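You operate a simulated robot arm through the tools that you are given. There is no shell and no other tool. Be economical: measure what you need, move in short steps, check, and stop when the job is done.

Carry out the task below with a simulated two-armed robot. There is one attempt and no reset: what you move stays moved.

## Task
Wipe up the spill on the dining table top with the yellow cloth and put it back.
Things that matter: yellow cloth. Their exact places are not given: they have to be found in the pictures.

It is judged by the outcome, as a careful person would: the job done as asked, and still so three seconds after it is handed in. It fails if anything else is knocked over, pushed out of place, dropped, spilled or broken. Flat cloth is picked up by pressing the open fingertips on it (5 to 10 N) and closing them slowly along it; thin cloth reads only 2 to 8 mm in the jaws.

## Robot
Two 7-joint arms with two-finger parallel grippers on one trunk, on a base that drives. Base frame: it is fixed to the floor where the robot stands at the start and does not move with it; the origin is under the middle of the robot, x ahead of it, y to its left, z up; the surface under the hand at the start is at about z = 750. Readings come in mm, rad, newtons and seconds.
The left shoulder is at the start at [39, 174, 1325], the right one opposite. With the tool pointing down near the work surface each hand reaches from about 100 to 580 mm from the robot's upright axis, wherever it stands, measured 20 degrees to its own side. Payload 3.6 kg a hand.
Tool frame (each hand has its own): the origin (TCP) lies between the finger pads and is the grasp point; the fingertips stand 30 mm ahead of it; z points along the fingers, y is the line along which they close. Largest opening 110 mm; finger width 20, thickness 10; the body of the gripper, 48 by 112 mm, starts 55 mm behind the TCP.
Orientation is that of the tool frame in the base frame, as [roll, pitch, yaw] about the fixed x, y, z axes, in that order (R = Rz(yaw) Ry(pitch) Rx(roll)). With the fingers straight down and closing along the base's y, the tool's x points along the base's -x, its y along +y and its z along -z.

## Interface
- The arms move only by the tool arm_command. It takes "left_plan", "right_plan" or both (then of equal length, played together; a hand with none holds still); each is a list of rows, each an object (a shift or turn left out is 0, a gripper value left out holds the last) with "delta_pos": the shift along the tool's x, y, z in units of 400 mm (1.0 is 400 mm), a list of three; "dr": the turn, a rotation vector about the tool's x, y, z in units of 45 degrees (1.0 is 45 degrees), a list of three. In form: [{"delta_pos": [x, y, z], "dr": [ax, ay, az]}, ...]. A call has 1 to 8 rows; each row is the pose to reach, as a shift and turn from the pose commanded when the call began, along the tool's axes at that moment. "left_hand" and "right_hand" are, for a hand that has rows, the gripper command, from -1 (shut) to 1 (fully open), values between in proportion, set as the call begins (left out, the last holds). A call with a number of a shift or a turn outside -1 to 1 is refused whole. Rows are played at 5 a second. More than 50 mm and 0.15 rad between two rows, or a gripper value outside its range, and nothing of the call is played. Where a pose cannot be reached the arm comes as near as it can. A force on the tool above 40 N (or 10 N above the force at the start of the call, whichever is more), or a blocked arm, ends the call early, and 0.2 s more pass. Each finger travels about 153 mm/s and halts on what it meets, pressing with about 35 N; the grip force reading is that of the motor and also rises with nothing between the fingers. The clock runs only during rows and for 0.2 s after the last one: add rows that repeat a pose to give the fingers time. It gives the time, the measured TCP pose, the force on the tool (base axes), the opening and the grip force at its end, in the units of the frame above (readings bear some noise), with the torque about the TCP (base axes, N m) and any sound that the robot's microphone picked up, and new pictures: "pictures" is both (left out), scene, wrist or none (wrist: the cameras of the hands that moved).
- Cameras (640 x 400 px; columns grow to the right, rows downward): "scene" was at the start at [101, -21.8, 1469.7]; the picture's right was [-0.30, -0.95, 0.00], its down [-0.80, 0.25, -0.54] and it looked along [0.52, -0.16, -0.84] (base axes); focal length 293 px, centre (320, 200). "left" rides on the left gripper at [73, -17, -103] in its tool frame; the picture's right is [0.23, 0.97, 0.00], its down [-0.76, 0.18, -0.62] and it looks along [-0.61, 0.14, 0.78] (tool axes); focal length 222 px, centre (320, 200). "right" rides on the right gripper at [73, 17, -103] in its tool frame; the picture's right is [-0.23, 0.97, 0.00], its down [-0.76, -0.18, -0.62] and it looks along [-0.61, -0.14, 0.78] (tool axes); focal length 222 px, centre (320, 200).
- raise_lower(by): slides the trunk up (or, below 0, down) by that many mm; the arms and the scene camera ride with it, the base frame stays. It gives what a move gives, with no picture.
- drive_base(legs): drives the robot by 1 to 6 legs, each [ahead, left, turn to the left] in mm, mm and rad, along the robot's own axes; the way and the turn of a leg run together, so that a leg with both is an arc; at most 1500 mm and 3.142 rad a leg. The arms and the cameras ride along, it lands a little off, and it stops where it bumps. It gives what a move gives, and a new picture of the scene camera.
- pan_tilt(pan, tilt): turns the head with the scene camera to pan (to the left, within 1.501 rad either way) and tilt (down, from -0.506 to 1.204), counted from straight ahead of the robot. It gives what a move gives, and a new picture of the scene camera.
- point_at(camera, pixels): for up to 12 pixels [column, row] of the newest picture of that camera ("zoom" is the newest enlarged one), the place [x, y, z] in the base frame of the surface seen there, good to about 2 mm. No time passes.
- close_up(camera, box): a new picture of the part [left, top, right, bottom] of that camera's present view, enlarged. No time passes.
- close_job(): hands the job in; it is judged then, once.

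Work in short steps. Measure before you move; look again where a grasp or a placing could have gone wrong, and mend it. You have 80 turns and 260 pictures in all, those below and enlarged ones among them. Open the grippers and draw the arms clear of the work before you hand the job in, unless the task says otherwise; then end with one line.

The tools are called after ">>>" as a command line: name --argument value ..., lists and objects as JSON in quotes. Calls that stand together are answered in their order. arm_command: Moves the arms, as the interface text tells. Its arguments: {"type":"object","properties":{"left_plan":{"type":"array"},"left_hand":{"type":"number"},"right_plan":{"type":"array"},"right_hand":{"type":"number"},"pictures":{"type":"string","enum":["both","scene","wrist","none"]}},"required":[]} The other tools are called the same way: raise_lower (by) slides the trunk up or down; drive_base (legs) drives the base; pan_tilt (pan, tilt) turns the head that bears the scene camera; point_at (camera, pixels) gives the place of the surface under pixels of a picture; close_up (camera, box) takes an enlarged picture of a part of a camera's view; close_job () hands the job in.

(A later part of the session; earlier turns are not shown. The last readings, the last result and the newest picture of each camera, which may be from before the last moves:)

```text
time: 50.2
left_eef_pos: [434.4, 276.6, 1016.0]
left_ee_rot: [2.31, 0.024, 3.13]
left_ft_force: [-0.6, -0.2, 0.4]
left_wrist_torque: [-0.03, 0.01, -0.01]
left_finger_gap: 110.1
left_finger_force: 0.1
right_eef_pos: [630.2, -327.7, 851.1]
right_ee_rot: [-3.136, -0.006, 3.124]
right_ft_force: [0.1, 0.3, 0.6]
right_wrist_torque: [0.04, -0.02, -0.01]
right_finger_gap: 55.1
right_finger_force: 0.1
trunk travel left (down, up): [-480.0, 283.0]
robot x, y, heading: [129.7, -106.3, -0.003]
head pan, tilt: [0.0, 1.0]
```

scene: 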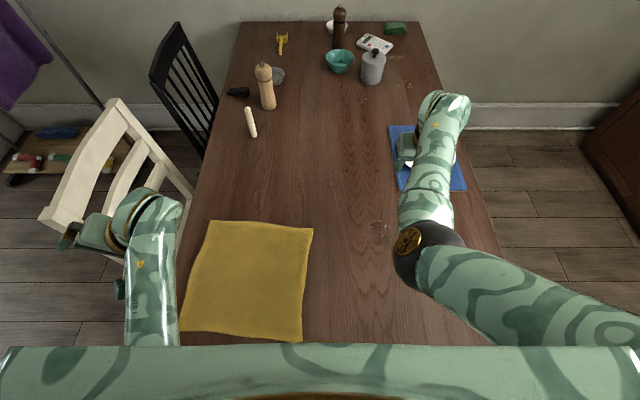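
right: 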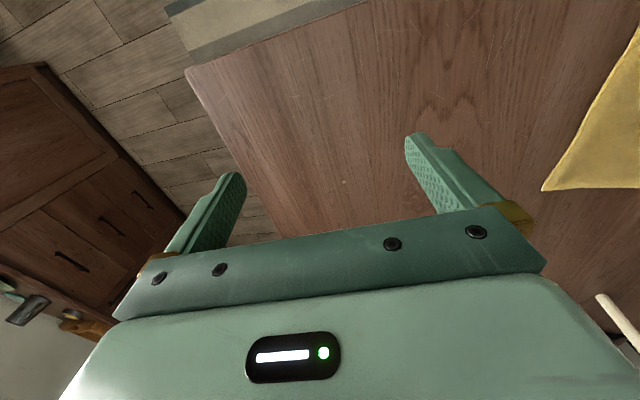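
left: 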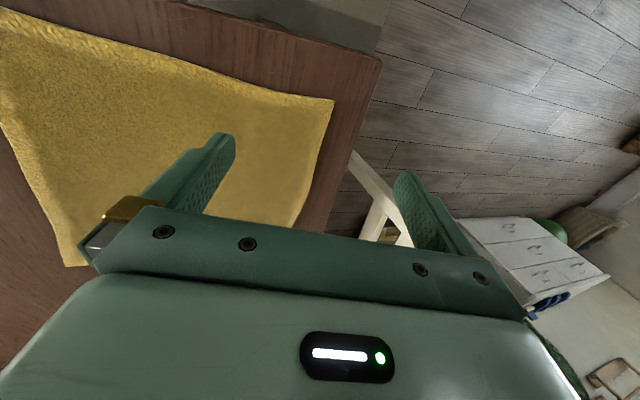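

That tracked well at about 14 mm a row. I try retracting 90 mm at that pace.

>>> arm_command --right_plan '[{"delta_pos": [0.028, 0, 0]}, {"delta_pos": [0.056, 0, 0]}, {"delta_pos": [0.084, 0, 0]}, {"delta_pos": [0.112, 0, 0]}, {"delta_pos": [0.14, 0, 0]}, {"delta_pos": [0.168, 0, 0]}, {"delta_pos": [0.196, 0, 0]}, {"delta_pos": [0.225, 0, 0]}]' --pictures "none"

```text
time: 51.3
left_eef_pos: [432.9, 276.8, 1017.6]
left_ee_rot: [2.309, 0.022, 3.128]
left_ft_force: [0.3, -0.4, 0.0]
left_wrist_torque: [0.01, -0.03, -0.01]
left_finger_gap: 110.1
left_finger_force: 0.2
right_eef_pos: [667.0, -349.3, 931.6]
right_ee_rot: [-3.116, 0.164, 3.098]
right_ft_force: [-0.9, 0.9, 0.7]
right_wrist_torque: [0.01, -0.01, -0.01]
right_finger_gap: 55.2
right_finger_force: 0.1
trunk travel left (down, up): [-480.0, 283.0]
robot x, y, heading: [131.1, -99.8, 0.001]
head pan, tilt: [0.0, 1.0]
stopped in row 5 (right hand): the arm was blocked; the commanded pose is now the measured one
```

Retracting sets off the swing even slowly, so I'll use the base for sideways motion. I settle the hand down again at z≈840.

>>> arm_command --right_plan '[{"delta_pos": [0.019, 0.006, 0.026], "dr": [-0.004, 0.026, -0.006]}, {"delta_pos": [0.0375, 0.0125, 0.052], "dr": [-0.009, 0.052, -0.0125]}, {"delta_pos": [0.056, 0.019, 0.078], "dr": [-0.013, 0.078, -0.019]}, {"delta_pos": [0.075, 0.025, 0.1035], "dr": [-0.0175, 0.1045, -0.025]}, {"delta_pos": [0.094, 0.031, 0.129], "dr": [-0.022, 0.131, -0.031]}, {"delta_pos": [0.1125, 0.0375, 0.155], "dr": [-0.026, 0.157, -0.0375]}, {"delta_pos": [0.131, 0.044, 0.181], "dr": [-0.031, 0.183, -0.044]}, {"delta_pos": [0.15, 0.05, 0.207], "dr": [-0.035, 0.209, -0.05]}]' --pictures "wrist"

```text
time: 53.1
left_eef_pos: [433.6, 277.2, 1016.0]
left_ee_rot: [2.312, 0.022, 3.129]
left_ft_force: [0.0, 0.3, -0.3]
left_wrist_torque: [-0.01, -0.02, -0.01]
left_finger_gap: 110.1
left_finger_force: 0.0
right_eef_pos: [619.9, -321.8, 836.3]
right_ee_rot: [3.131, -0.005, -3.141]
right_ft_force: [-0.8, -0.1, -0.3]
right_wrist_torque: [0.0, -0.01, 0.0]
right_finger_gap: 55.1
right_finger_force: 0.1
trunk travel left (down, up): [-480.0, 283.0]
robot x, y, heading: [131.6, -101.9, -0.004]
head pan, tilt: [0.0, 1.0]
```

right: 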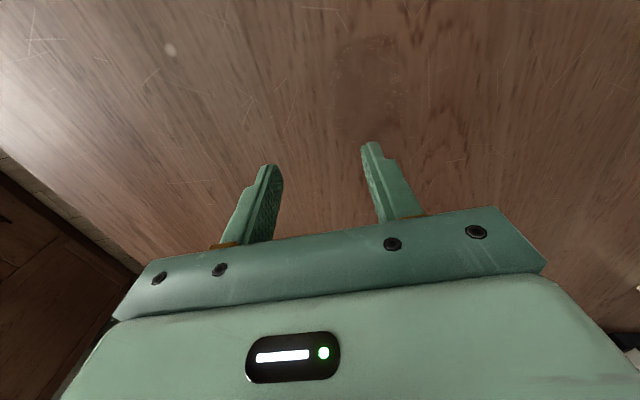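

Straight at [620,−322,836] with the film visible below. I drive the base −105, +287 to bring the hand over the cloth's right edge.

>>> drive_base --legs '[[-105, 287, 0]]'

>>> close_up --camera "right" --box '[0, 0, 640, 400]'

```text
time: 55.2
left_eef_pos: [326.5, 568.5, 1016.0]
left_ee_rot: [2.31, 0.022, 3.132]
left_ft_force: [0.4, -0.2, -0.2]
left_wrist_torque: [0.01, 0.02, 0.0]
left_finger_gap: 110.0
left_finger_force: 0.1
right_eef_pos: [516.8, -35.4, 838.2]
right_ee_rot: [3.136, -0.001, -3.14]
right_ft_force: [-0.1, 0.5, -0.2]
right_wrist_torque: [-0.06, -0.02, 0.0]
right_finger_gap: 55.1
right_finger_force: 0.1
trunk travel left (down, up): [-480.0, 283.0]
robot x, y, heading: [26.9, 184.3, -0.005]
head pan, tilt: [0.0, 1.0]
```

scene: 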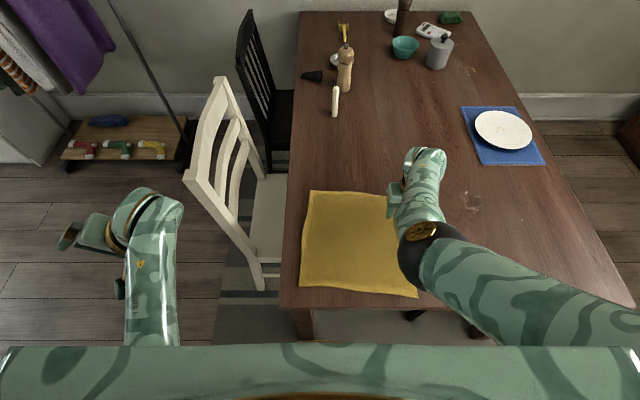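

```text
1.00 times, centred on (320, 200) of right (not enlarged: the box is as wide or as high as the picture)
```

zoom: 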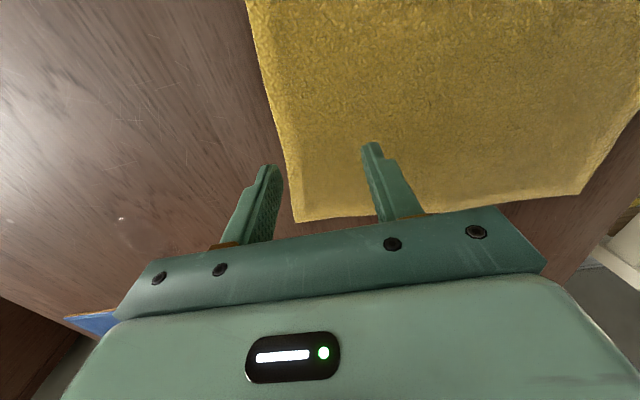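

Fingers straddle y −62…−8, the edge is near −76. I narrow the gap to 40 mm and go down 46 mm.

>>> arm_command --right_plan '[{"delta_pos": [0, 0, 0.023]}, {"delta_pos": [0, 0, 0.046]}, {"delta_pos": [0, 0, 0.069]}, {"delta_pos": [0, 0, 0.092]}, {"delta_pos": [0, 0, 0.115]}, {"delta_pos": [0, 0, 0.115]}]' --right_hand -0.27 --pictures "none"

```text
time: 56.6
left_eef_pos: [327.1, 565.3, 1016.8]
left_ee_rot: [2.31, 0.024, 3.131]
left_ft_force: [0.2, 0.4, -0.1]
left_wrist_torque: [0.02, -0.02, -0.02]
left_finger_gap: 110.2
left_finger_force: 0.1
right_eef_pos: [517.3, -33.3, 792.0]
right_ee_rot: [3.134, -0.003, -3.139]
right_ft_force: [-0.9, -0.1, -0.2]
right_wrist_torque: [-0.02, 0.01, -0.06]
right_finger_gap: 40.1
right_finger_force: 0.0
trunk travel left (down, up): [-480.0, 283.0]
robot x, y, heading: [25.7, 178.8, 0.0]
head pan, tilt: [0.0, 1.0]
```

No contact yet at z=792. I step down in 2 mm rows; the call shows the force.

>>> arm_command --right_plan '[{"delta_pos": [0, 0, 0.005]}, {"delta_pos": [0, 0, 0.01]}, {"delta_pos": [0, 0, 0.015]}, {"delta_pos": [0, 0, 0.02]}, {"delta_pos": [0, 0, 0.02]}]' --pictures "none"

```text
time: 57.8
left_eef_pos: [326.3, 566.9, 1016.8]
left_ee_rot: [2.31, 0.024, 3.133]
left_ft_force: [-0.1, -0.3, 0.0]
left_wrist_torque: [0.02, 0.0, 0.02]
left_finger_gap: 110.0
left_finger_force: 0.1
right_eef_pos: [515.5, -34.9, 784.3]
right_ee_rot: [3.133, -0.002, -3.14]
right_ft_force: [1.2, -0.8, 3.9]
right_wrist_torque: [0.01, -0.06, -0.02]
right_finger_gap: 40.2
right_finger_force: 0.0
trunk travel left (down, up): [-480.0, 283.0]
robot x, y, heading: [24.5, 182.5, 0.003]
head pan, tilt: [0.0, 1.0]
```

Contact with 3.9 N. I press a little more (1.5 mm) and close part of the way.

>>> arm_command --right_plan '[{"delta_pos": [0, 0, 0.004]}, {"delta_pos": [0, 0, 0.004]}]' --pictures "none"

>>> arm_command --right_plan '[{"delta_pos": [0, 0, 0]}, {"delta_pos": [0, 0, 0]}]' --right_hand -0.5 --pictures "none"

>>> arm_command --right_plan '[{"delta_pos": [0, 0, 0]}, {"delta_pos": [0, 0, 0]}]' --right_hand -0.75 --pictures "none"

>>> arm_command --right_plan '[{"delta_pos": [0, 0, 0]}, {"delta_pos": [0, 0, 0]}, {"delta_pos": [0, 0, 0]}]' --right_hand -1 --pictures "wrist"

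```text
time: 58.4
left_eef_pos: [326.1, 567.5, 1016.7]
left_ee_rot: [2.312, 0.022, 3.133]
left_ft_force: [-0.4, -1.0, -0.3]
left_wrist_torque: [-0.01, -0.01, -0.03]
left_finger_gap: 109.8
left_finger_force: 0.1
right_eef_pos: [515.5, -33.9, 782.7]
right_ee_rot: [3.136, 0.001, -3.14]
right_ft_force: [4.2, -0.6, 12.0]
right_wrist_torque: [-0.05, -0.1, 0.0]
right_finger_gap: 39.9
right_finger_force: 0.2
trunk travel left (down, up): [-480.0, 283.0]
robot x, y, heading: [27.0, 185.4, 0.002]
head pan, tilt: [0.0, 1.0]
```

```text
time: 59.0
left_eef_pos: [325.9, 566.4, 1016.9]
left_ee_rot: [2.311, 0.022, 3.134]
left_ft_force: [-0.9, 0.4, 0.5]
left_wrist_torque: [0.01, -0.02, -0.04]
left_finger_gap: 110.0
left_finger_force: 0.1
right_eef_pos: [513.3, -34.2, 783.5]
right_ee_rot: [3.136, -0.002, -3.14]
right_ft_force: [2.7, -0.6, 14.8]
right_wrist_torque: [-0.04, -0.09, 0.0]
right_finger_gap: 27.2
right_finger_force: 0.0
trunk travel left (down, up): [-480.0, 283.0]
robot x, y, heading: [30.1, 186.7, -0.002]
head pan, tilt: [0.0, 1.0]
```

```text
time: 59.6
left_eef_pos: [325.4, 567.5, 1016.9]
left_ee_rot: [2.312, 0.024, 3.133]
left_ft_force: [0.3, -0.2, 0.1]
left_wrist_torque: [0.04, -0.03, 0.01]
left_finger_gap: 110.0
left_finger_force: 0.1
right_eef_pos: [511.9, -33.9, 782.5]
right_ee_rot: [3.134, -0.001, -3.139]
right_ft_force: [0.3, 0.2, 14.5]
right_wrist_torque: [-0.04, -0.02, 0.0]
right_finger_gap: 12.7
right_finger_force: 0.0
trunk travel left (down, up): [-480.0, 283.0]
robot x, y, heading: [22.8, 182.3, 0.002]
head pan, tilt: [0.0, 1.0]
```

```text
time: 60.4
left_eef_pos: [325.8, 566.4, 1016.2]
left_ee_rot: [2.311, 0.022, 3.132]
left_ft_force: [-0.6, -0.1, 0.1]
left_wrist_torque: [0.02, 0.0, 0.0]
left_finger_gap: 109.8
left_finger_force: 0.1
right_eef_pos: [513.7, -34.7, 783.6]
right_ee_rot: [3.134, 0.0, -3.141]
right_ft_force: [-0.6, -0.4, 16.0]
right_wrist_torque: [-0.03, 0.02, 0.02]
right_finger_gap: 5.0
right_finger_force: 35.1
trunk travel left (down, up): [-480.0, 283.0]
robot x, y, heading: [23.9, 181.4, -0.0]
head pan, tilt: [0.0, 1.0]
```

right: 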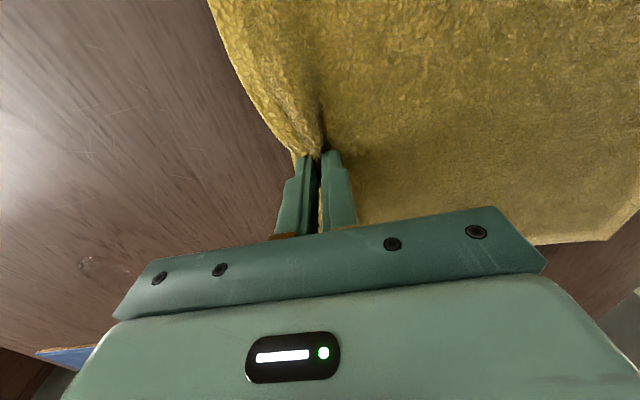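

The cloth is gripped (5 mm gap, 35 N). I ease the press by ~2 mm and drive the base +100, −300, dragging the cloth over the spill.

>>> arm_command --right_plan '[{"delta_pos": [0, 0, -0.005]}, {"delta_pos": [0, 0, -0.005]}]' --pictures "none"

>>> drive_base --legs '[[50, -150, 0], [50, -150, 0]]'

```text
time: 61.0
left_eef_pos: [326.3, 567.4, 1016.1]
left_ee_rot: [2.31, 0.022, 3.133]
left_ft_force: [0.4, 0.0, -0.5]
left_wrist_torque: [0.0, 0.03, 0.0]
left_finger_gap: 109.9
left_finger_force: 0.1
right_eef_pos: [514.4, -34.6, 784.2]
right_ee_rot: [3.133, -0.004, -3.139]
right_ft_force: [-1.2, -0.3, 3.7]
right_wrist_torque: [0.02, 0.05, -0.02]
right_finger_gap: 4.6
right_finger_force: 34.9
trunk travel left (down, up): [-480.0, 283.0]
robot x, y, heading: [22.8, 187.3, 0.0]
head pan, tilt: [0.0, 1.0]
```

```text
time: 63.4
left_eef_pos: [426.7, 263.7, 1016.4]
left_ee_rot: [2.308, 0.022, 3.13]
left_ft_force: [-0.4, -0.1, -0.2]
left_wrist_torque: [0.01, -0.03, 0.01]
left_finger_gap: 109.8
left_finger_force: 0.1
right_eef_pos: [612.9, -338.1, 783.4]
right_ee_rot: [3.131, -0.003, 3.141]
right_ft_force: [-0.2, 2.9, 5.1]
right_wrist_torque: [0.05, 0.02, 0.01]
right_finger_gap: 4.8
right_finger_force: 35.1
trunk travel left (down, up): [-480.0, 283.0]
robot x, y, heading: [124.2, -113.5, -0.001]
head pan, tilt: [0.0, 1.0]
```

scene: 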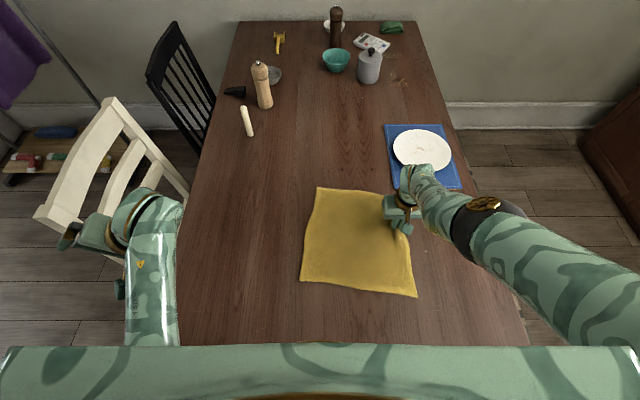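

The cloth followed neatly and now covers the spill. I press slightly more and rub with base strokes over x 570–640, y −330…−258.

>>> arm_command --right_plan '[{"delta_pos": [0, 0, 0.002]}, {"delta_pos": [0, 0, 0.002]}]' --pictures "none"

>>> drive_base --legs '[[25, 80, 0], [0, -70, 0], [-25, 70, 0], [0, -75, 0], [-28, 75, 0], [-15, -75, 0]]'

```text
time: 64.0
left_eef_pos: [427.0, 265.8, 1016.6]
left_ee_rot: [2.311, 0.025, 3.131]
left_ft_force: [0.8, -0.5, 0.3]
left_wrist_torque: [-0.01, 0.01, 0.02]
left_finger_gap: 110.0
left_finger_force: 0.2
right_eef_pos: [614.1, -336.1, 782.9]
right_ee_rot: [3.133, -0.003, 3.138]
right_ft_force: [-0.4, -1.6, 3.7]
right_wrist_torque: [-0.03, -0.01, 0.01]
right_finger_gap: 4.5
right_finger_force: 34.7
trunk travel left (down, up): [-480.0, 283.0]
robot x, y, heading: [123.0, -114.3, 0.001]
head pan, tilt: [0.0, 1.0]
```

```text
time: 68.2
left_eef_pos: [382.5, 268.9, 1016.7]
left_ee_rot: [2.309, 0.023, 3.134]
left_ft_force: [0.3, -0.1, 0.9]
left_wrist_torque: [-0.01, 0.03, -0.01]
left_finger_gap: 110.0
left_finger_force: 0.1
right_eef_pos: [570.6, -328.9, 783.5]
right_ee_rot: [3.129, -0.003, -3.14]
right_ft_force: [0.8, 2.2, 5.3]
right_wrist_torque: [0.08, -0.02, 0.01]
right_finger_gap: 4.5
right_finger_force: 34.8
trunk travel left (down, up): [-480.0, 283.0]
robot x, y, heading: [80.3, -103.9, -0.001]
head pan, tilt: [0.0, 1.0]
```

scene: 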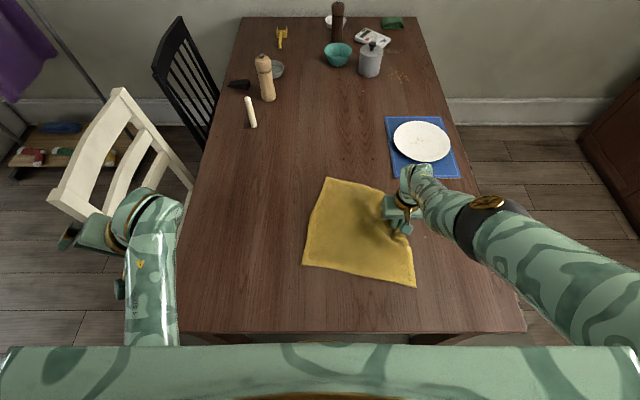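

Rubbed. I pull 20 mm to smooth the cloth, then release, rise, and see.

>>> drive_base --legs '[[20, -25, 0]]'

>>> arm_command --right_plan '[{"delta_pos": [0, 0, 0]}, {"delta_pos": [0, 0, 0]}, {"delta_pos": [0, 0, -0.03]}, {"delta_pos": [0, 0, -0.06]}, {"delta_pos": [0, 0, -0.09]}, {"delta_pos": [0, 0, -0.12]}]' --right_hand -0.27 --pictures "both"

```text
time: 69.1
left_eef_pos: [403.3, 244.3, 1017.1]
left_ee_rot: [2.309, 0.023, 3.13]
left_ft_force: [0.2, -0.4, -0.2]
left_wrist_torque: [0.03, 0.0, 0.0]
left_finger_gap: 109.9
left_finger_force: 0.1
right_eef_pos: [590.0, -353.4, 783.3]
right_ee_rot: [3.126, -0.004, -3.141]
right_ft_force: [-2.0, 4.1, 10.0]
right_wrist_torque: [0.13, 0.13, 0.0]
right_finger_gap: 4.6
right_finger_force: 34.8
trunk travel left (down, up): [-480.0, 283.0]
robot x, y, heading: [101.4, -135.8, -0.002]
head pan, tilt: [0.0, 1.0]
```

scene: 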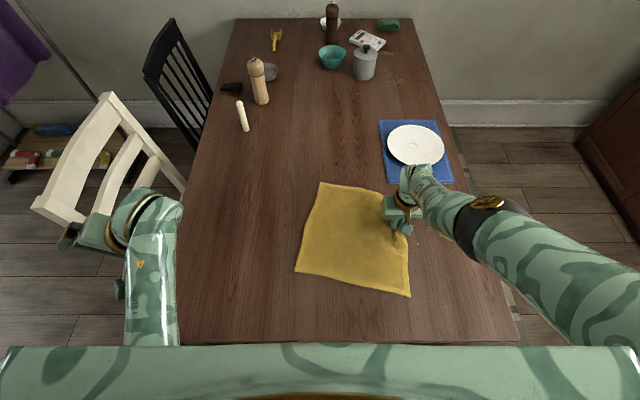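

```text
time: 70.5
left_eef_pos: [403.8, 247.3, 1016.2]
left_ee_rot: [2.312, 0.023, 3.132]
left_ft_force: [-0.8, -0.2, 0.6]
left_wrist_torque: [0.01, -0.01, -0.04]
left_finger_gap: 110.1
left_finger_force: 0.1
right_eef_pos: [590.6, -353.6, 831.9]
right_ee_rot: [3.128, -0.002, -3.139]
right_ft_force: [-0.2, 0.1, 0.1]
right_wrist_torque: [0.02, 0.01, 0.0]
right_finger_gap: 40.5
right_finger_force: 0.0
trunk travel left (down, up): [-480.0, 283.0]
robot x, y, heading: [99.5, -137.5, -0.003]
head pan, tilt: [0.0, 1.0]
```

scene: 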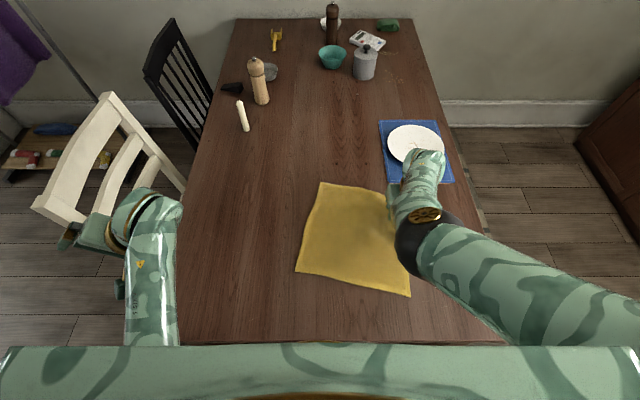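
right: 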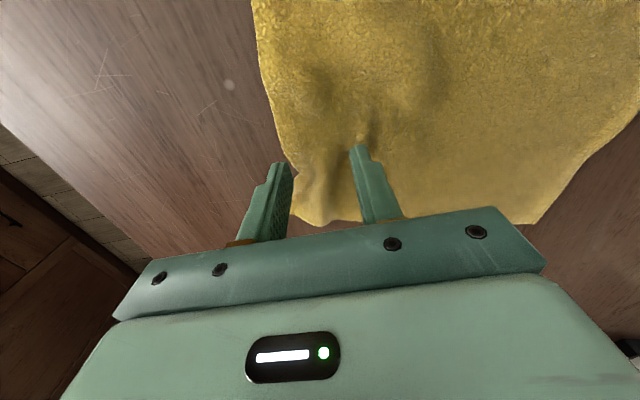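

Cloth lies flat over the spill, released cleanly. I measure its corners for the grasp of its left edge.

>>> point_at --camera "scene" --pixels '[[321, 185], [410, 295], [297, 271], [309, 225], [385, 193], [350, 240], [311, 215], [307, 235]]'

```text
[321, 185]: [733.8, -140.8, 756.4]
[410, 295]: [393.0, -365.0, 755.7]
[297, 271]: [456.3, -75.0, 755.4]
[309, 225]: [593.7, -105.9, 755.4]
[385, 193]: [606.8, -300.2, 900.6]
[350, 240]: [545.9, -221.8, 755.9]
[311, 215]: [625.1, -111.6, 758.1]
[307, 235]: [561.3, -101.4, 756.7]
```

The cloth has turned about 12° clockwise; centre ≈[564,−253]. I drive the hand to about [563,−137], near the left edge, so the pull back also turns it straight.

>>> drive_base --legs '[[-28, 217, 0]]'

>>> arm_command --right_plan '[{"delta_pos": [0, 0, 0.023]}, {"delta_pos": [0, 0, 0.046]}, {"delta_pos": [0, 0, 0.069]}, {"delta_pos": [0, 0, 0.092]}, {"delta_pos": [0, 0, 0.1]}, {"delta_pos": [0, 0, 0.1]}]' --pictures "wrist"

```text
time: 72.2
left_eef_pos: [374.1, 463.2, 1017.0]
left_ee_rot: [2.311, 0.023, 3.133]
left_ft_force: [-0.1, -0.8, -0.1]
left_wrist_torque: [-0.01, 0.01, 0.01]
left_finger_gap: 110.1
left_finger_force: 0.0
right_eef_pos: [563.1, -138.2, 831.8]
right_ee_rot: [3.132, -0.002, 3.141]
right_ft_force: [-0.5, 0.4, -0.7]
right_wrist_torque: [0.03, -0.04, -0.02]
right_finger_gap: 40.2
right_finger_force: 0.1
trunk travel left (down, up): [-480.0, 283.0]
robot x, y, heading: [72.9, 81.4, 0.004]
head pan, tilt: [0.0, 1.0]
```

scene: 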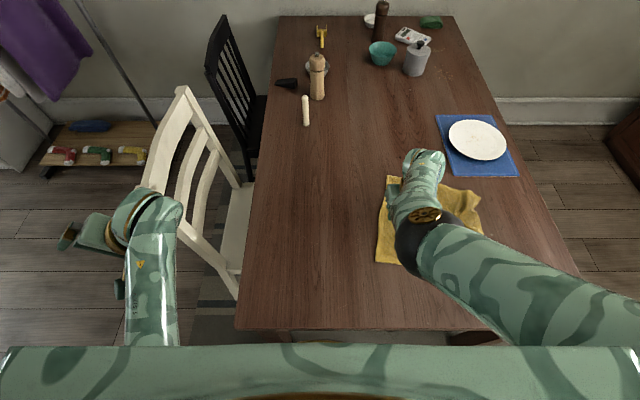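

```text
time: 73.5
left_eef_pos: [375.0, 462.6, 1015.2]
left_ee_rot: [2.311, 0.022, 3.133]
left_ft_force: [0.8, -0.5, 0.0]
left_wrist_torque: [0.04, -0.01, 0.03]
left_finger_gap: 110.1
left_finger_force: 0.0
right_eef_pos: [563.6, -137.7, 790.4]
right_ee_rot: [3.13, -0.003, 3.141]
right_ft_force: [-0.8, 0.3, 0.2]
right_wrist_torque: [-0.05, 0.0, -0.01]
right_finger_gap: 40.1
right_finger_force: 0.1
trunk travel left (down, up): [-480.0, 283.0]
robot x, y, heading: [75.3, 81.2, 0.003]
head pan, tilt: [0.0, 1.0]
```

right: 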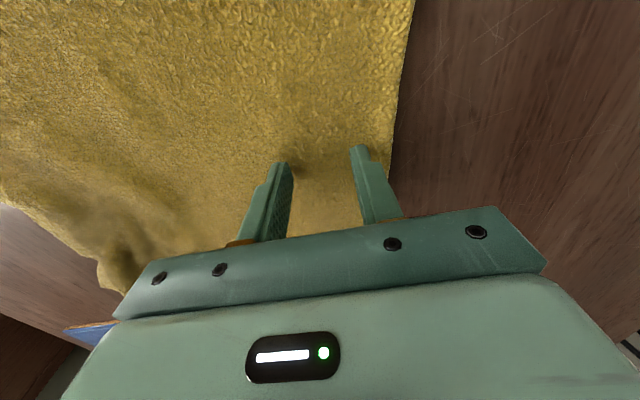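

Fingers are well placed inside the left edge. I press down about 7 mm and close in steps.

>>> arm_command --right_plan '[{"delta_pos": [0, 0, 0.006]}, {"delta_pos": [0, 0, 0.012]}, {"delta_pos": [0, 0, 0.0185]}, {"delta_pos": [0, 0, 0.0185]}]' --pictures "none"

>>> arm_command --right_plan '[{"delta_pos": [0, 0, 0]}, {"delta_pos": [0, 0, 0]}]' --right_hand -0.5 --pictures "none"

>>> arm_command --right_plan '[{"delta_pos": [0, 0, 0]}, {"delta_pos": [0, 0, 0]}]' --right_hand -0.75 --pictures "none"

>>> arm_command --right_plan '[{"delta_pos": [0, 0, 0]}, {"delta_pos": [0, 0, 0]}, {"delta_pos": [0, 0, 0]}]' --right_hand -1 --pictures "wrist"

```text
time: 74.5
left_eef_pos: [374.2, 461.0, 1016.3]
left_ee_rot: [2.311, 0.023, 3.133]
left_ft_force: [0.5, 0.6, 0.4]
left_wrist_torque: [-0.02, 0.01, -0.01]
left_finger_gap: 110.0
left_finger_force: 0.0
right_eef_pos: [562.1, -137.4, 784.7]
right_ee_rot: [3.13, -0.001, 3.141]
right_ft_force: [-1.2, -0.1, 2.5]
right_wrist_torque: [-0.06, -0.01, 0.01]
right_finger_gap: 40.0
right_finger_force: 0.0
trunk travel left (down, up): [-480.0, 283.0]
robot x, y, heading: [76.0, 77.8, 0.001]
head pan, tilt: [0.0, 1.0]
```

```text
time: 75.2
left_eef_pos: [375.8, 461.2, 1015.7]
left_ee_rot: [2.312, 0.022, 3.135]
left_ft_force: [-0.2, 0.3, -0.2]
left_wrist_torque: [0.0, 0.0, -0.01]
left_finger_gap: 110.0
left_finger_force: 0.0
right_eef_pos: [562.5, -136.4, 784.7]
right_ee_rot: [3.129, -0.002, 3.141]
right_ft_force: [0.6, 0.3, 3.0]
right_wrist_torque: [0.03, 0.0, 0.0]
right_finger_gap: 27.3
right_finger_force: 0.0
trunk travel left (down, up): [-480.0, 283.0]
robot x, y, heading: [70.8, 82.8, -0.003]
head pan, tilt: [0.0, 1.0]
```

```text
time: 75.8
left_eef_pos: [375.1, 463.0, 1016.9]
left_ee_rot: [2.311, 0.022, 3.132]
left_ft_force: [0.0, -0.8, 0.0]
left_wrist_torque: [0.05, -0.01, 0.0]
left_finger_gap: 110.2
left_finger_force: 0.1
right_eef_pos: [562.9, -136.7, 783.8]
right_ee_rot: [3.129, -0.002, 3.141]
right_ft_force: [-0.4, 0.5, 3.1]
right_wrist_torque: [-0.04, -0.02, 0.01]
right_finger_gap: 13.3
right_finger_force: 0.0
trunk travel left (down, up): [-480.0, 283.0]
robot x, y, heading: [74.5, 82.4, -0.001]
head pan, tilt: [0.0, 1.0]
```

```text
time: 76.5
left_eef_pos: [375.5, 461.5, 1016.5]
left_ee_rot: [2.311, 0.023, 3.133]
left_ft_force: [0.2, -0.3, 0.1]
left_wrist_torque: [0.01, 0.0, -0.01]
left_finger_gap: 110.0
left_finger_force: 0.1
right_eef_pos: [561.8, -138.9, 783.5]
right_ee_rot: [3.129, -0.002, -3.14]
right_ft_force: [-1.2, -0.3, 4.6]
right_wrist_torque: [0.01, 0.01, -0.02]
right_finger_gap: 4.4
right_finger_force: 35.3
trunk travel left (down, up): [-480.0, 283.0]
robot x, y, heading: [70.7, 80.0, -0.004]
head pan, tilt: [0.0, 1.0]
```

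right: 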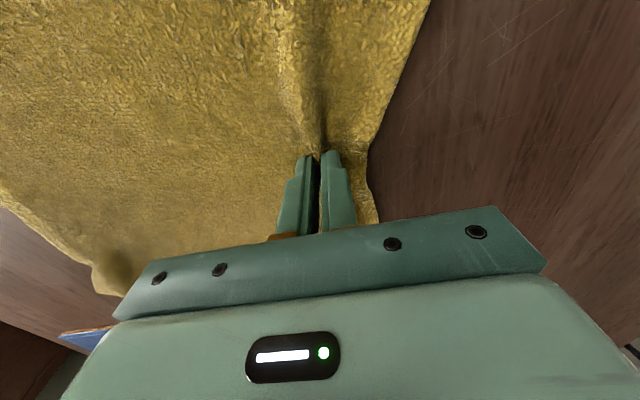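

Gripped (4.4 mm, 35 N). I pull two thirds of the way and look at the spill spot.

>>> drive_base --legs '[[-75, 220, 0]]'

>>> close_up --camera "scene" --box '[380, 140, 540, 240]'

```text
time: 78.3
left_eef_pos: [298.6, 683.6, 1016.9]
left_ee_rot: [2.312, 0.024, 3.131]
left_ft_force: [-0.1, 0.2, -1.3]
left_wrist_torque: [0.01, 0.01, 0.0]
left_finger_gap: 109.9
left_finger_force: 0.1
right_eef_pos: [487.6, 82.5, 783.4]
right_ee_rot: [3.131, -0.002, 3.141]
right_ft_force: [-0.1, -1.2, 3.3]
right_wrist_torque: [0.0, -0.03, -0.07]
right_finger_gap: 4.5
right_finger_force: 34.9
trunk travel left (down, up): [-480.0, 283.0]
robot x, y, heading: [-2.3, 300.4, -0.004]
head pan, tilt: [0.0, 1.0]
```

scene: 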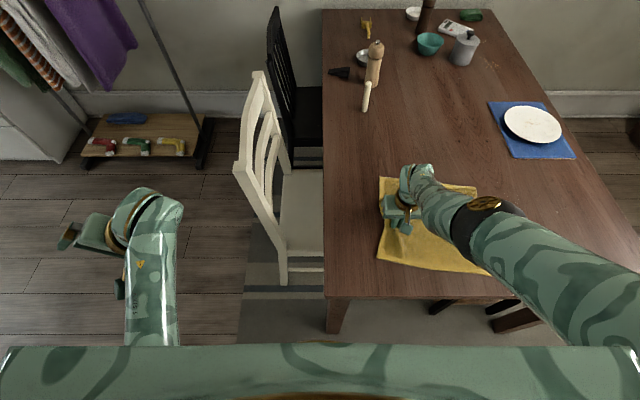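

```text
4.00 times, centred on (460, 190) of scene
```

zoom: 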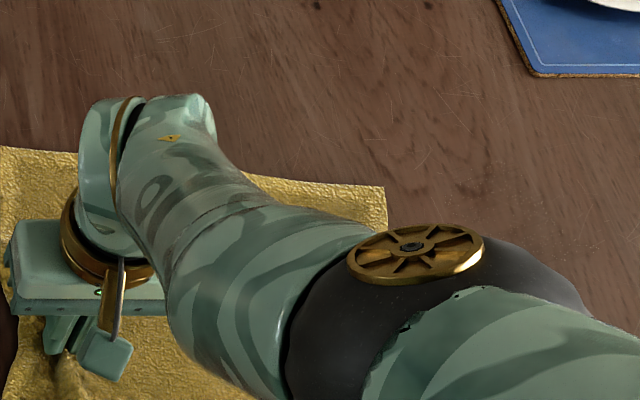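

The spill spot is hidden by the forearm here. I check which pixels see it.

>>> point_at --camera "scene" --pixels '[[520, 190], [515, 205], [530, 215], [535, 235], [505, 180], [393, 181], [381, 262], [472, 188], [488, 272]]'

>>> close_up --camera "scene" --box '[470, 150, 582, 220]'

```text
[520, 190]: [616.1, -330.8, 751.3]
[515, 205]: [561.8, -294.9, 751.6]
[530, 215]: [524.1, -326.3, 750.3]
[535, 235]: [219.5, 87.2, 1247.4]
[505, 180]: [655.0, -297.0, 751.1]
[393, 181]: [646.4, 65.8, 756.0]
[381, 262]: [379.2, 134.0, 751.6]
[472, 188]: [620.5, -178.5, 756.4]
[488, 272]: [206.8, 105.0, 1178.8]
```

```text
5.71 times, centred on (526, 185) of scene
```

zoom: 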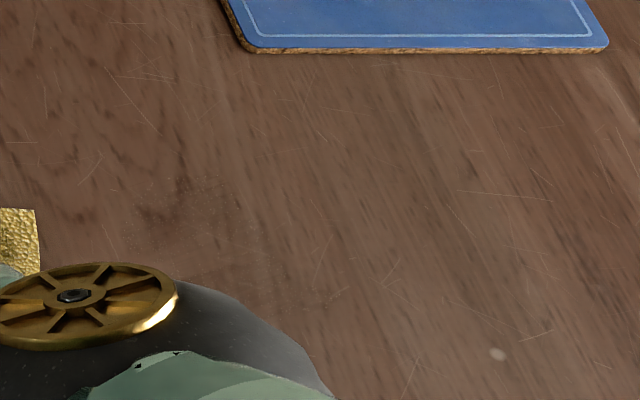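

Faint specks may remain around zoom (210,230). I enlarge further.

>>> close_up --camera "scene" --box '[484, 172, 532, 202]'

```text
13.33 times, centred on (508, 187) of scene
```

zoom: 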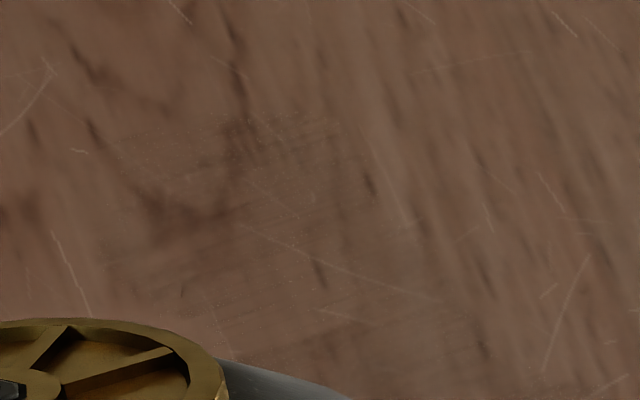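

There seems to be a faint residue left. I finish the pull to the cloth's place, which also uncovers the view, and then look again.

>>> drive_base --legs '[[-36, 105, 0]]'

>>> close_up --camera "scene" --box '[500, 150, 596, 210]'

>>> point_at --camera "scene" --pixels '[[545, 180], [540, 170], [555, 190]]'

```text
time: 79.5
left_eef_pos: [263.4, 787.1, 1016.8]
left_ee_rot: [2.31, 0.021, 3.133]
left_ft_force: [-0.3, -0.7, 0.7]
left_wrist_torque: [-0.02, 0.04, -0.01]
left_finger_gap: 110.0
left_finger_force: 0.1
right_eef_pos: [451.7, 188.1, 785.0]
right_ee_rot: [3.13, -0.002, -3.14]
right_ft_force: [0.8, -0.6, 3.4]
right_wrist_torque: [0.0, 0.0, -0.05]
right_finger_gap: 4.2
right_finger_force: 35.2
trunk travel left (down, up): [-480.0, 283.0]
robot x, y, heading: [-34.6, 402.5, 0.002]
head pan, tilt: [0.0, 1.0]
```

scene: 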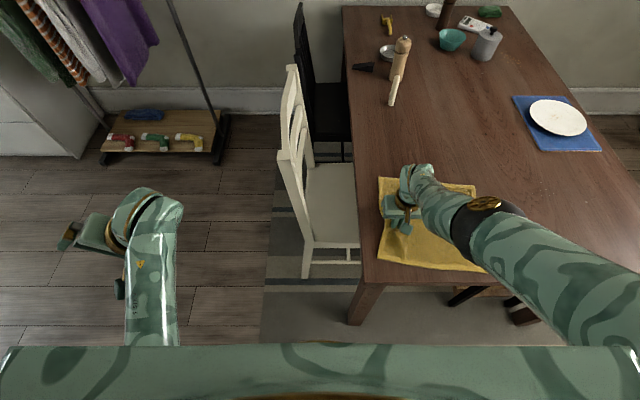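

```text
6.67 times, centred on (548, 180) of scene
```

zoom: 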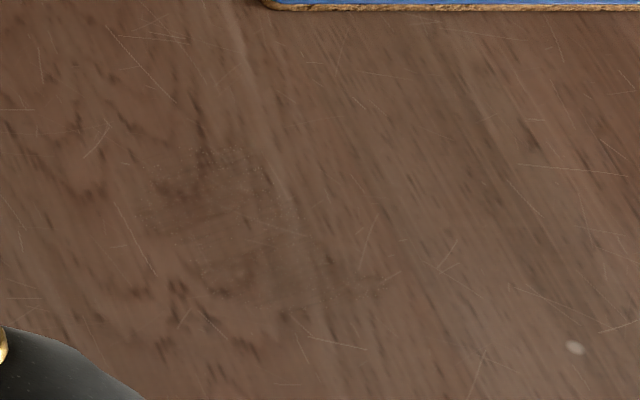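

```text
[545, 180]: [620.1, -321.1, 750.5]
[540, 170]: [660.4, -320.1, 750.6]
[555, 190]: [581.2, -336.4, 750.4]
```

Fine residue specks remain around [608,−290]. I release the cloth here at its place, then will repeat the wipe with firmer pressure.

>>> arm_command --right_plan '[{"delta_pos": [0, 0, 0]}, {"delta_pos": [0, 0, 0]}, {"delta_pos": [0, 0, -0.03]}, {"delta_pos": [0, 0, -0.06]}, {"delta_pos": [0, 0, -0.09]}, {"delta_pos": [0, 0, -0.12]}]' --right_hand -0.27 --pictures "none"

>>> drive_base --legs '[[70, -225, 0]]'

>>> close_up --camera "right" --box '[0, 0, 640, 400]'

```text
time: 80.9
left_eef_pos: [263.7, 787.0, 1015.8]
left_ee_rot: [2.311, 0.023, 3.132]
left_ft_force: [0.9, -0.3, 0.7]
left_wrist_torque: [0.01, 0.03, -0.01]
left_finger_gap: 109.9
left_finger_force: 0.1
right_eef_pos: [449.6, 186.1, 831.5]
right_ee_rot: [3.131, -0.001, -3.14]
right_ft_force: [-0.3, -0.3, -0.2]
right_wrist_torque: [0.0, 0.0, -0.01]
right_finger_gap: 40.2
right_finger_force: 0.3
trunk travel left (down, up): [-480.0, 283.0]
robot x, y, heading: [-37.3, 407.8, 0.002]
head pan, tilt: [0.0, 1.0]
```

```text
time: 82.6
left_eef_pos: [335.1, 559.4, 1018.5]
left_ee_rot: [2.309, 0.025, 3.134]
left_ft_force: [0.8, 0.5, 0.5]
left_wrist_torque: [0.03, 0.01, 0.0]
left_finger_gap: 110.1
left_finger_force: 0.0
right_eef_pos: [521.4, -42.2, 830.4]
right_ee_rot: [3.131, -0.002, -3.141]
right_ft_force: [0.6, 0.0, -0.1]
right_wrist_torque: [0.02, -0.01, -0.02]
right_finger_gap: 40.1
right_finger_force: 0.0
trunk travel left (down, up): [-480.0, 283.0]
robot x, y, heading: [32.5, 178.9, -0.004]
head pan, tilt: [0.0, 1.0]
```

scene: 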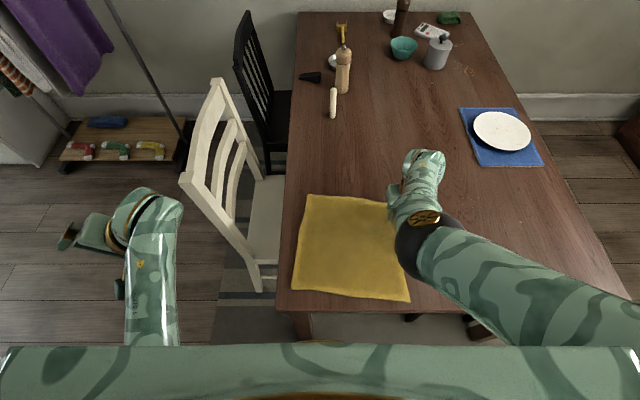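

```text
1.00 times, centred on (320, 200) of right (not enlarged: the box is as wide or as high as the picture)
```

zoom: 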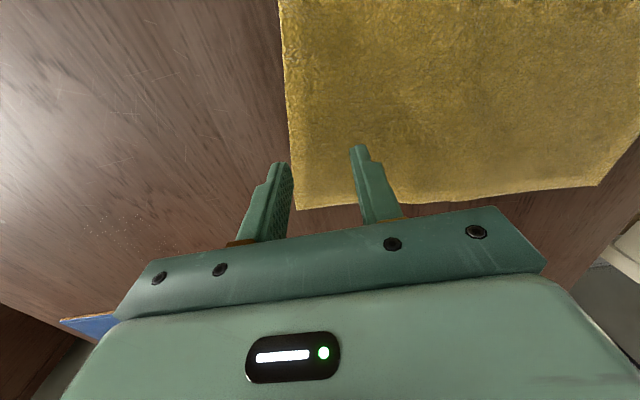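

The cloth is back nearly in place; residue droplets are visible at wrist (110,220). I measure the right edge.

>>> point_at --camera "right" --pixels '[[290, 120], [297, 190], [286, 60], [110, 220], [90, 215], [135, 225], [125, 210], [115, 232]]'

>>> close_up --camera "right" --box '[32, 165, 192, 265]'

>>> point_at --camera "scene" --pixels '[[308, 197], [293, 289], [409, 301], [385, 202]]'

```text
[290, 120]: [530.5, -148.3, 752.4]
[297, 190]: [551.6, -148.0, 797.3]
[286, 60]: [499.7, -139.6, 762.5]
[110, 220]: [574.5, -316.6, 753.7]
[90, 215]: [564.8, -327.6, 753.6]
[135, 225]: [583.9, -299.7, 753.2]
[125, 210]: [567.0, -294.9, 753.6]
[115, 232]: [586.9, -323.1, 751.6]
```

```text
4.00 times, centred on (112, 215) of right
```

zoom: 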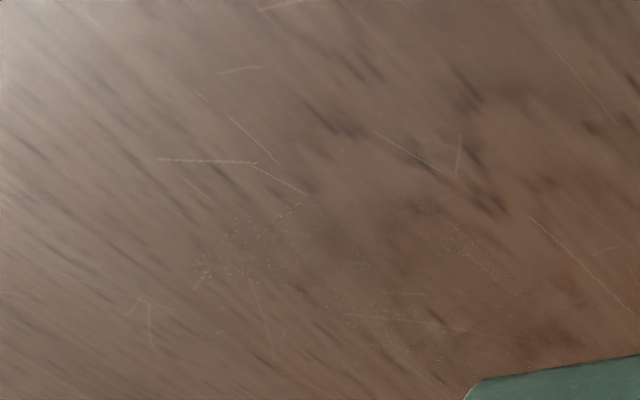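

```text
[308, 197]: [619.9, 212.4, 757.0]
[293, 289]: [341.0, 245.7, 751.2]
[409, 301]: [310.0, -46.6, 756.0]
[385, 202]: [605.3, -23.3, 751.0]
```

Droplets are plain in the zoom around (190–480, 200–340). I measure them in this fresh picture.

>>> point_at --camera "zoom" --pixels '[[190, 260], [300, 205], [450, 230], [360, 315], [540, 320], [270, 250], [420, 370]]'

>>> close_up --camera "right" --box '[240, 100, 480, 250]'

```text
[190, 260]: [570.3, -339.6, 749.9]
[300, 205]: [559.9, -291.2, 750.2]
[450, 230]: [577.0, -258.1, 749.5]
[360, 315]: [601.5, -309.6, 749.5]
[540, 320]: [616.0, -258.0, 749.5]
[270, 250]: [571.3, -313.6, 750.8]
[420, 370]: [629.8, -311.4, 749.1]
```

```text
2.67 times, centred on (360, 175) of right
```

zoom: 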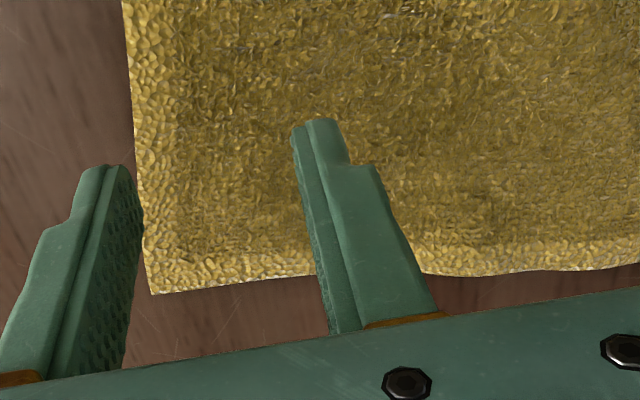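

I measure the cloth's right edge in this picture.

>>> point_at --camera "zoom" --pixels '[[140, 130], [165, 280], [128, 20], [300, 265], [250, 60]]'

```text
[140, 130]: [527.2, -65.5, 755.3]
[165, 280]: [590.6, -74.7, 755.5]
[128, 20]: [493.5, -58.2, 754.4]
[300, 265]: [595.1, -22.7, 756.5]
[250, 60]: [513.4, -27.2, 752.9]
```

Edge at y≈−64. I shift to grasp at about [516,−26], press and close in steps as before.

>>> drive_base --legs '[[-5, 17, 0]]'

>>> arm_command --right_plan '[{"delta_pos": [0, 0, 0.025]}, {"delta_pos": [0, 0, 0.05]}, {"delta_pos": [0, 0, 0.075]}, {"delta_pos": [0, 0, 0.1]}, {"delta_pos": [0, 0, 0.108]}, {"delta_pos": [0, 0, 0.114]}, {"delta_pos": [0, 0, 0.12]}, {"delta_pos": [0, 0, 0.12]}]' --right_hand -0.27 --pictures "none"

>>> arm_command --right_plan '[{"delta_pos": [0, 0, 0]}, {"delta_pos": [0, 0, 0]}]' --right_hand -0.5 --pictures "none"

>>> arm_command --right_plan '[{"delta_pos": [0, 0, 0]}, {"delta_pos": [0, 0, 0]}]' --right_hand -0.75 --pictures "none"

>>> arm_command --right_plan '[{"delta_pos": [0, 0, 0]}, {"delta_pos": [0, 0, 0]}, {"delta_pos": [0, 0, 0]}]' --right_hand -1 --pictures "wrist"

```text
time: 83.4
left_eef_pos: [329.0, 577.2, 1017.1]
left_ee_rot: [2.311, 0.022, 3.134]
left_ft_force: [-0.2, -0.6, -0.2]
left_wrist_torque: [0.02, 0.0, 0.01]
left_finger_gap: 109.9
left_finger_force: 0.1
right_eef_pos: [516.9, -23.1, 831.5]
right_ee_rot: [3.13, -0.003, -3.141]
right_ft_force: [0.1, 1.2, -0.3]
right_wrist_torque: [-0.01, 0.0, 0.0]
right_finger_gap: 40.3
right_finger_force: 0.1
trunk travel left (down, up): [-480.0, 283.0]
robot x, y, heading: [30.4, 193.9, -0.0]
head pan, tilt: [0.0, 1.0]
```

scene: 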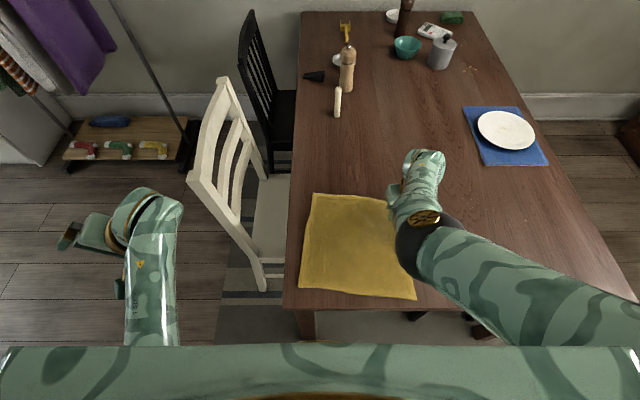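

```text
time: 85.2
left_eef_pos: [329.8, 576.6, 1016.3]
left_ee_rot: [2.31, 0.022, 3.133]
left_ft_force: [0.0, 0.0, -0.1]
left_wrist_torque: [-0.04, 0.0, 0.03]
left_finger_gap: 110.2
left_finger_force: 0.1
right_eef_pos: [516.3, -23.6, 785.0]
right_ee_rot: [3.132, -0.004, -3.14]
right_ft_force: [-2.1, 0.2, 4.0]
right_wrist_torque: [-0.01, 0.05, -0.02]
right_finger_gap: 39.9
right_finger_force: 0.0
trunk travel left (down, up): [-480.0, 283.0]
robot x, y, heading: [30.1, 196.5, 0.001]
head pan, tilt: [0.0, 1.0]
```

```text
time: 85.8
left_eef_pos: [329.7, 576.3, 1017.5]
left_ee_rot: [2.312, 0.021, 3.132]
left_ft_force: [0.7, 0.0, -0.3]
left_wrist_torque: [0.01, 0.0, 0.01]
left_finger_gap: 110.2
left_finger_force: 0.0
right_eef_pos: [517.7, -23.5, 783.8]
right_ee_rot: [3.131, -0.001, -3.14]
right_ft_force: [0.4, 0.4, 4.5]
right_wrist_torque: [0.0, -0.03, -0.01]
right_finger_gap: 26.9
right_finger_force: 0.1
trunk travel left (down, up): [-480.0, 283.0]
robot x, y, heading: [29.4, 196.1, -0.003]
head pan, tilt: [0.0, 1.0]
```

```text
time: 86.4
left_eef_pos: [329.1, 576.6, 1016.2]
left_ee_rot: [2.31, 0.021, 3.135]
left_ft_force: [-0.8, 0.2, 0.6]
left_wrist_torque: [0.01, 0.0, -0.02]
left_finger_gap: 110.0
left_finger_force: 0.1
right_eef_pos: [516.4, -25.2, 783.2]
right_ee_rot: [3.13, -0.002, -3.14]
right_ft_force: [0.7, -0.6, 5.8]
right_wrist_torque: [-0.01, -0.02, 0.03]
right_finger_gap: 13.3
right_finger_force: 0.1
trunk travel left (down, up): [-480.0, 283.0]
robot x, y, heading: [27.4, 196.9, -0.001]
head pan, tilt: [0.0, 1.0]
```

```text
time: 87.2
left_eef_pos: [329.5, 575.8, 1016.0]
left_ee_rot: [2.31, 0.024, 3.132]
left_ft_force: [0.0, 0.1, 0.4]
left_wrist_torque: [0.03, 0.0, 0.02]
left_finger_gap: 109.8
left_finger_force: 0.1
right_eef_pos: [516.2, -23.4, 783.6]
right_ee_rot: [3.132, -0.002, 3.141]
right_ft_force: [0.2, -1.1, 7.6]
right_wrist_torque: [-0.05, -0.01, 0.02]
right_finger_gap: 4.2
right_finger_force: 35.2
trunk travel left (down, up): [-480.0, 283.0]
robot x, y, heading: [27.8, 195.4, -0.002]
head pan, tilt: [0.0, 1.0]
```

right: 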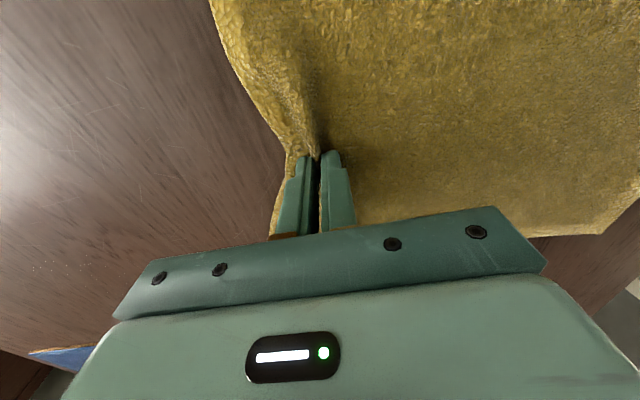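

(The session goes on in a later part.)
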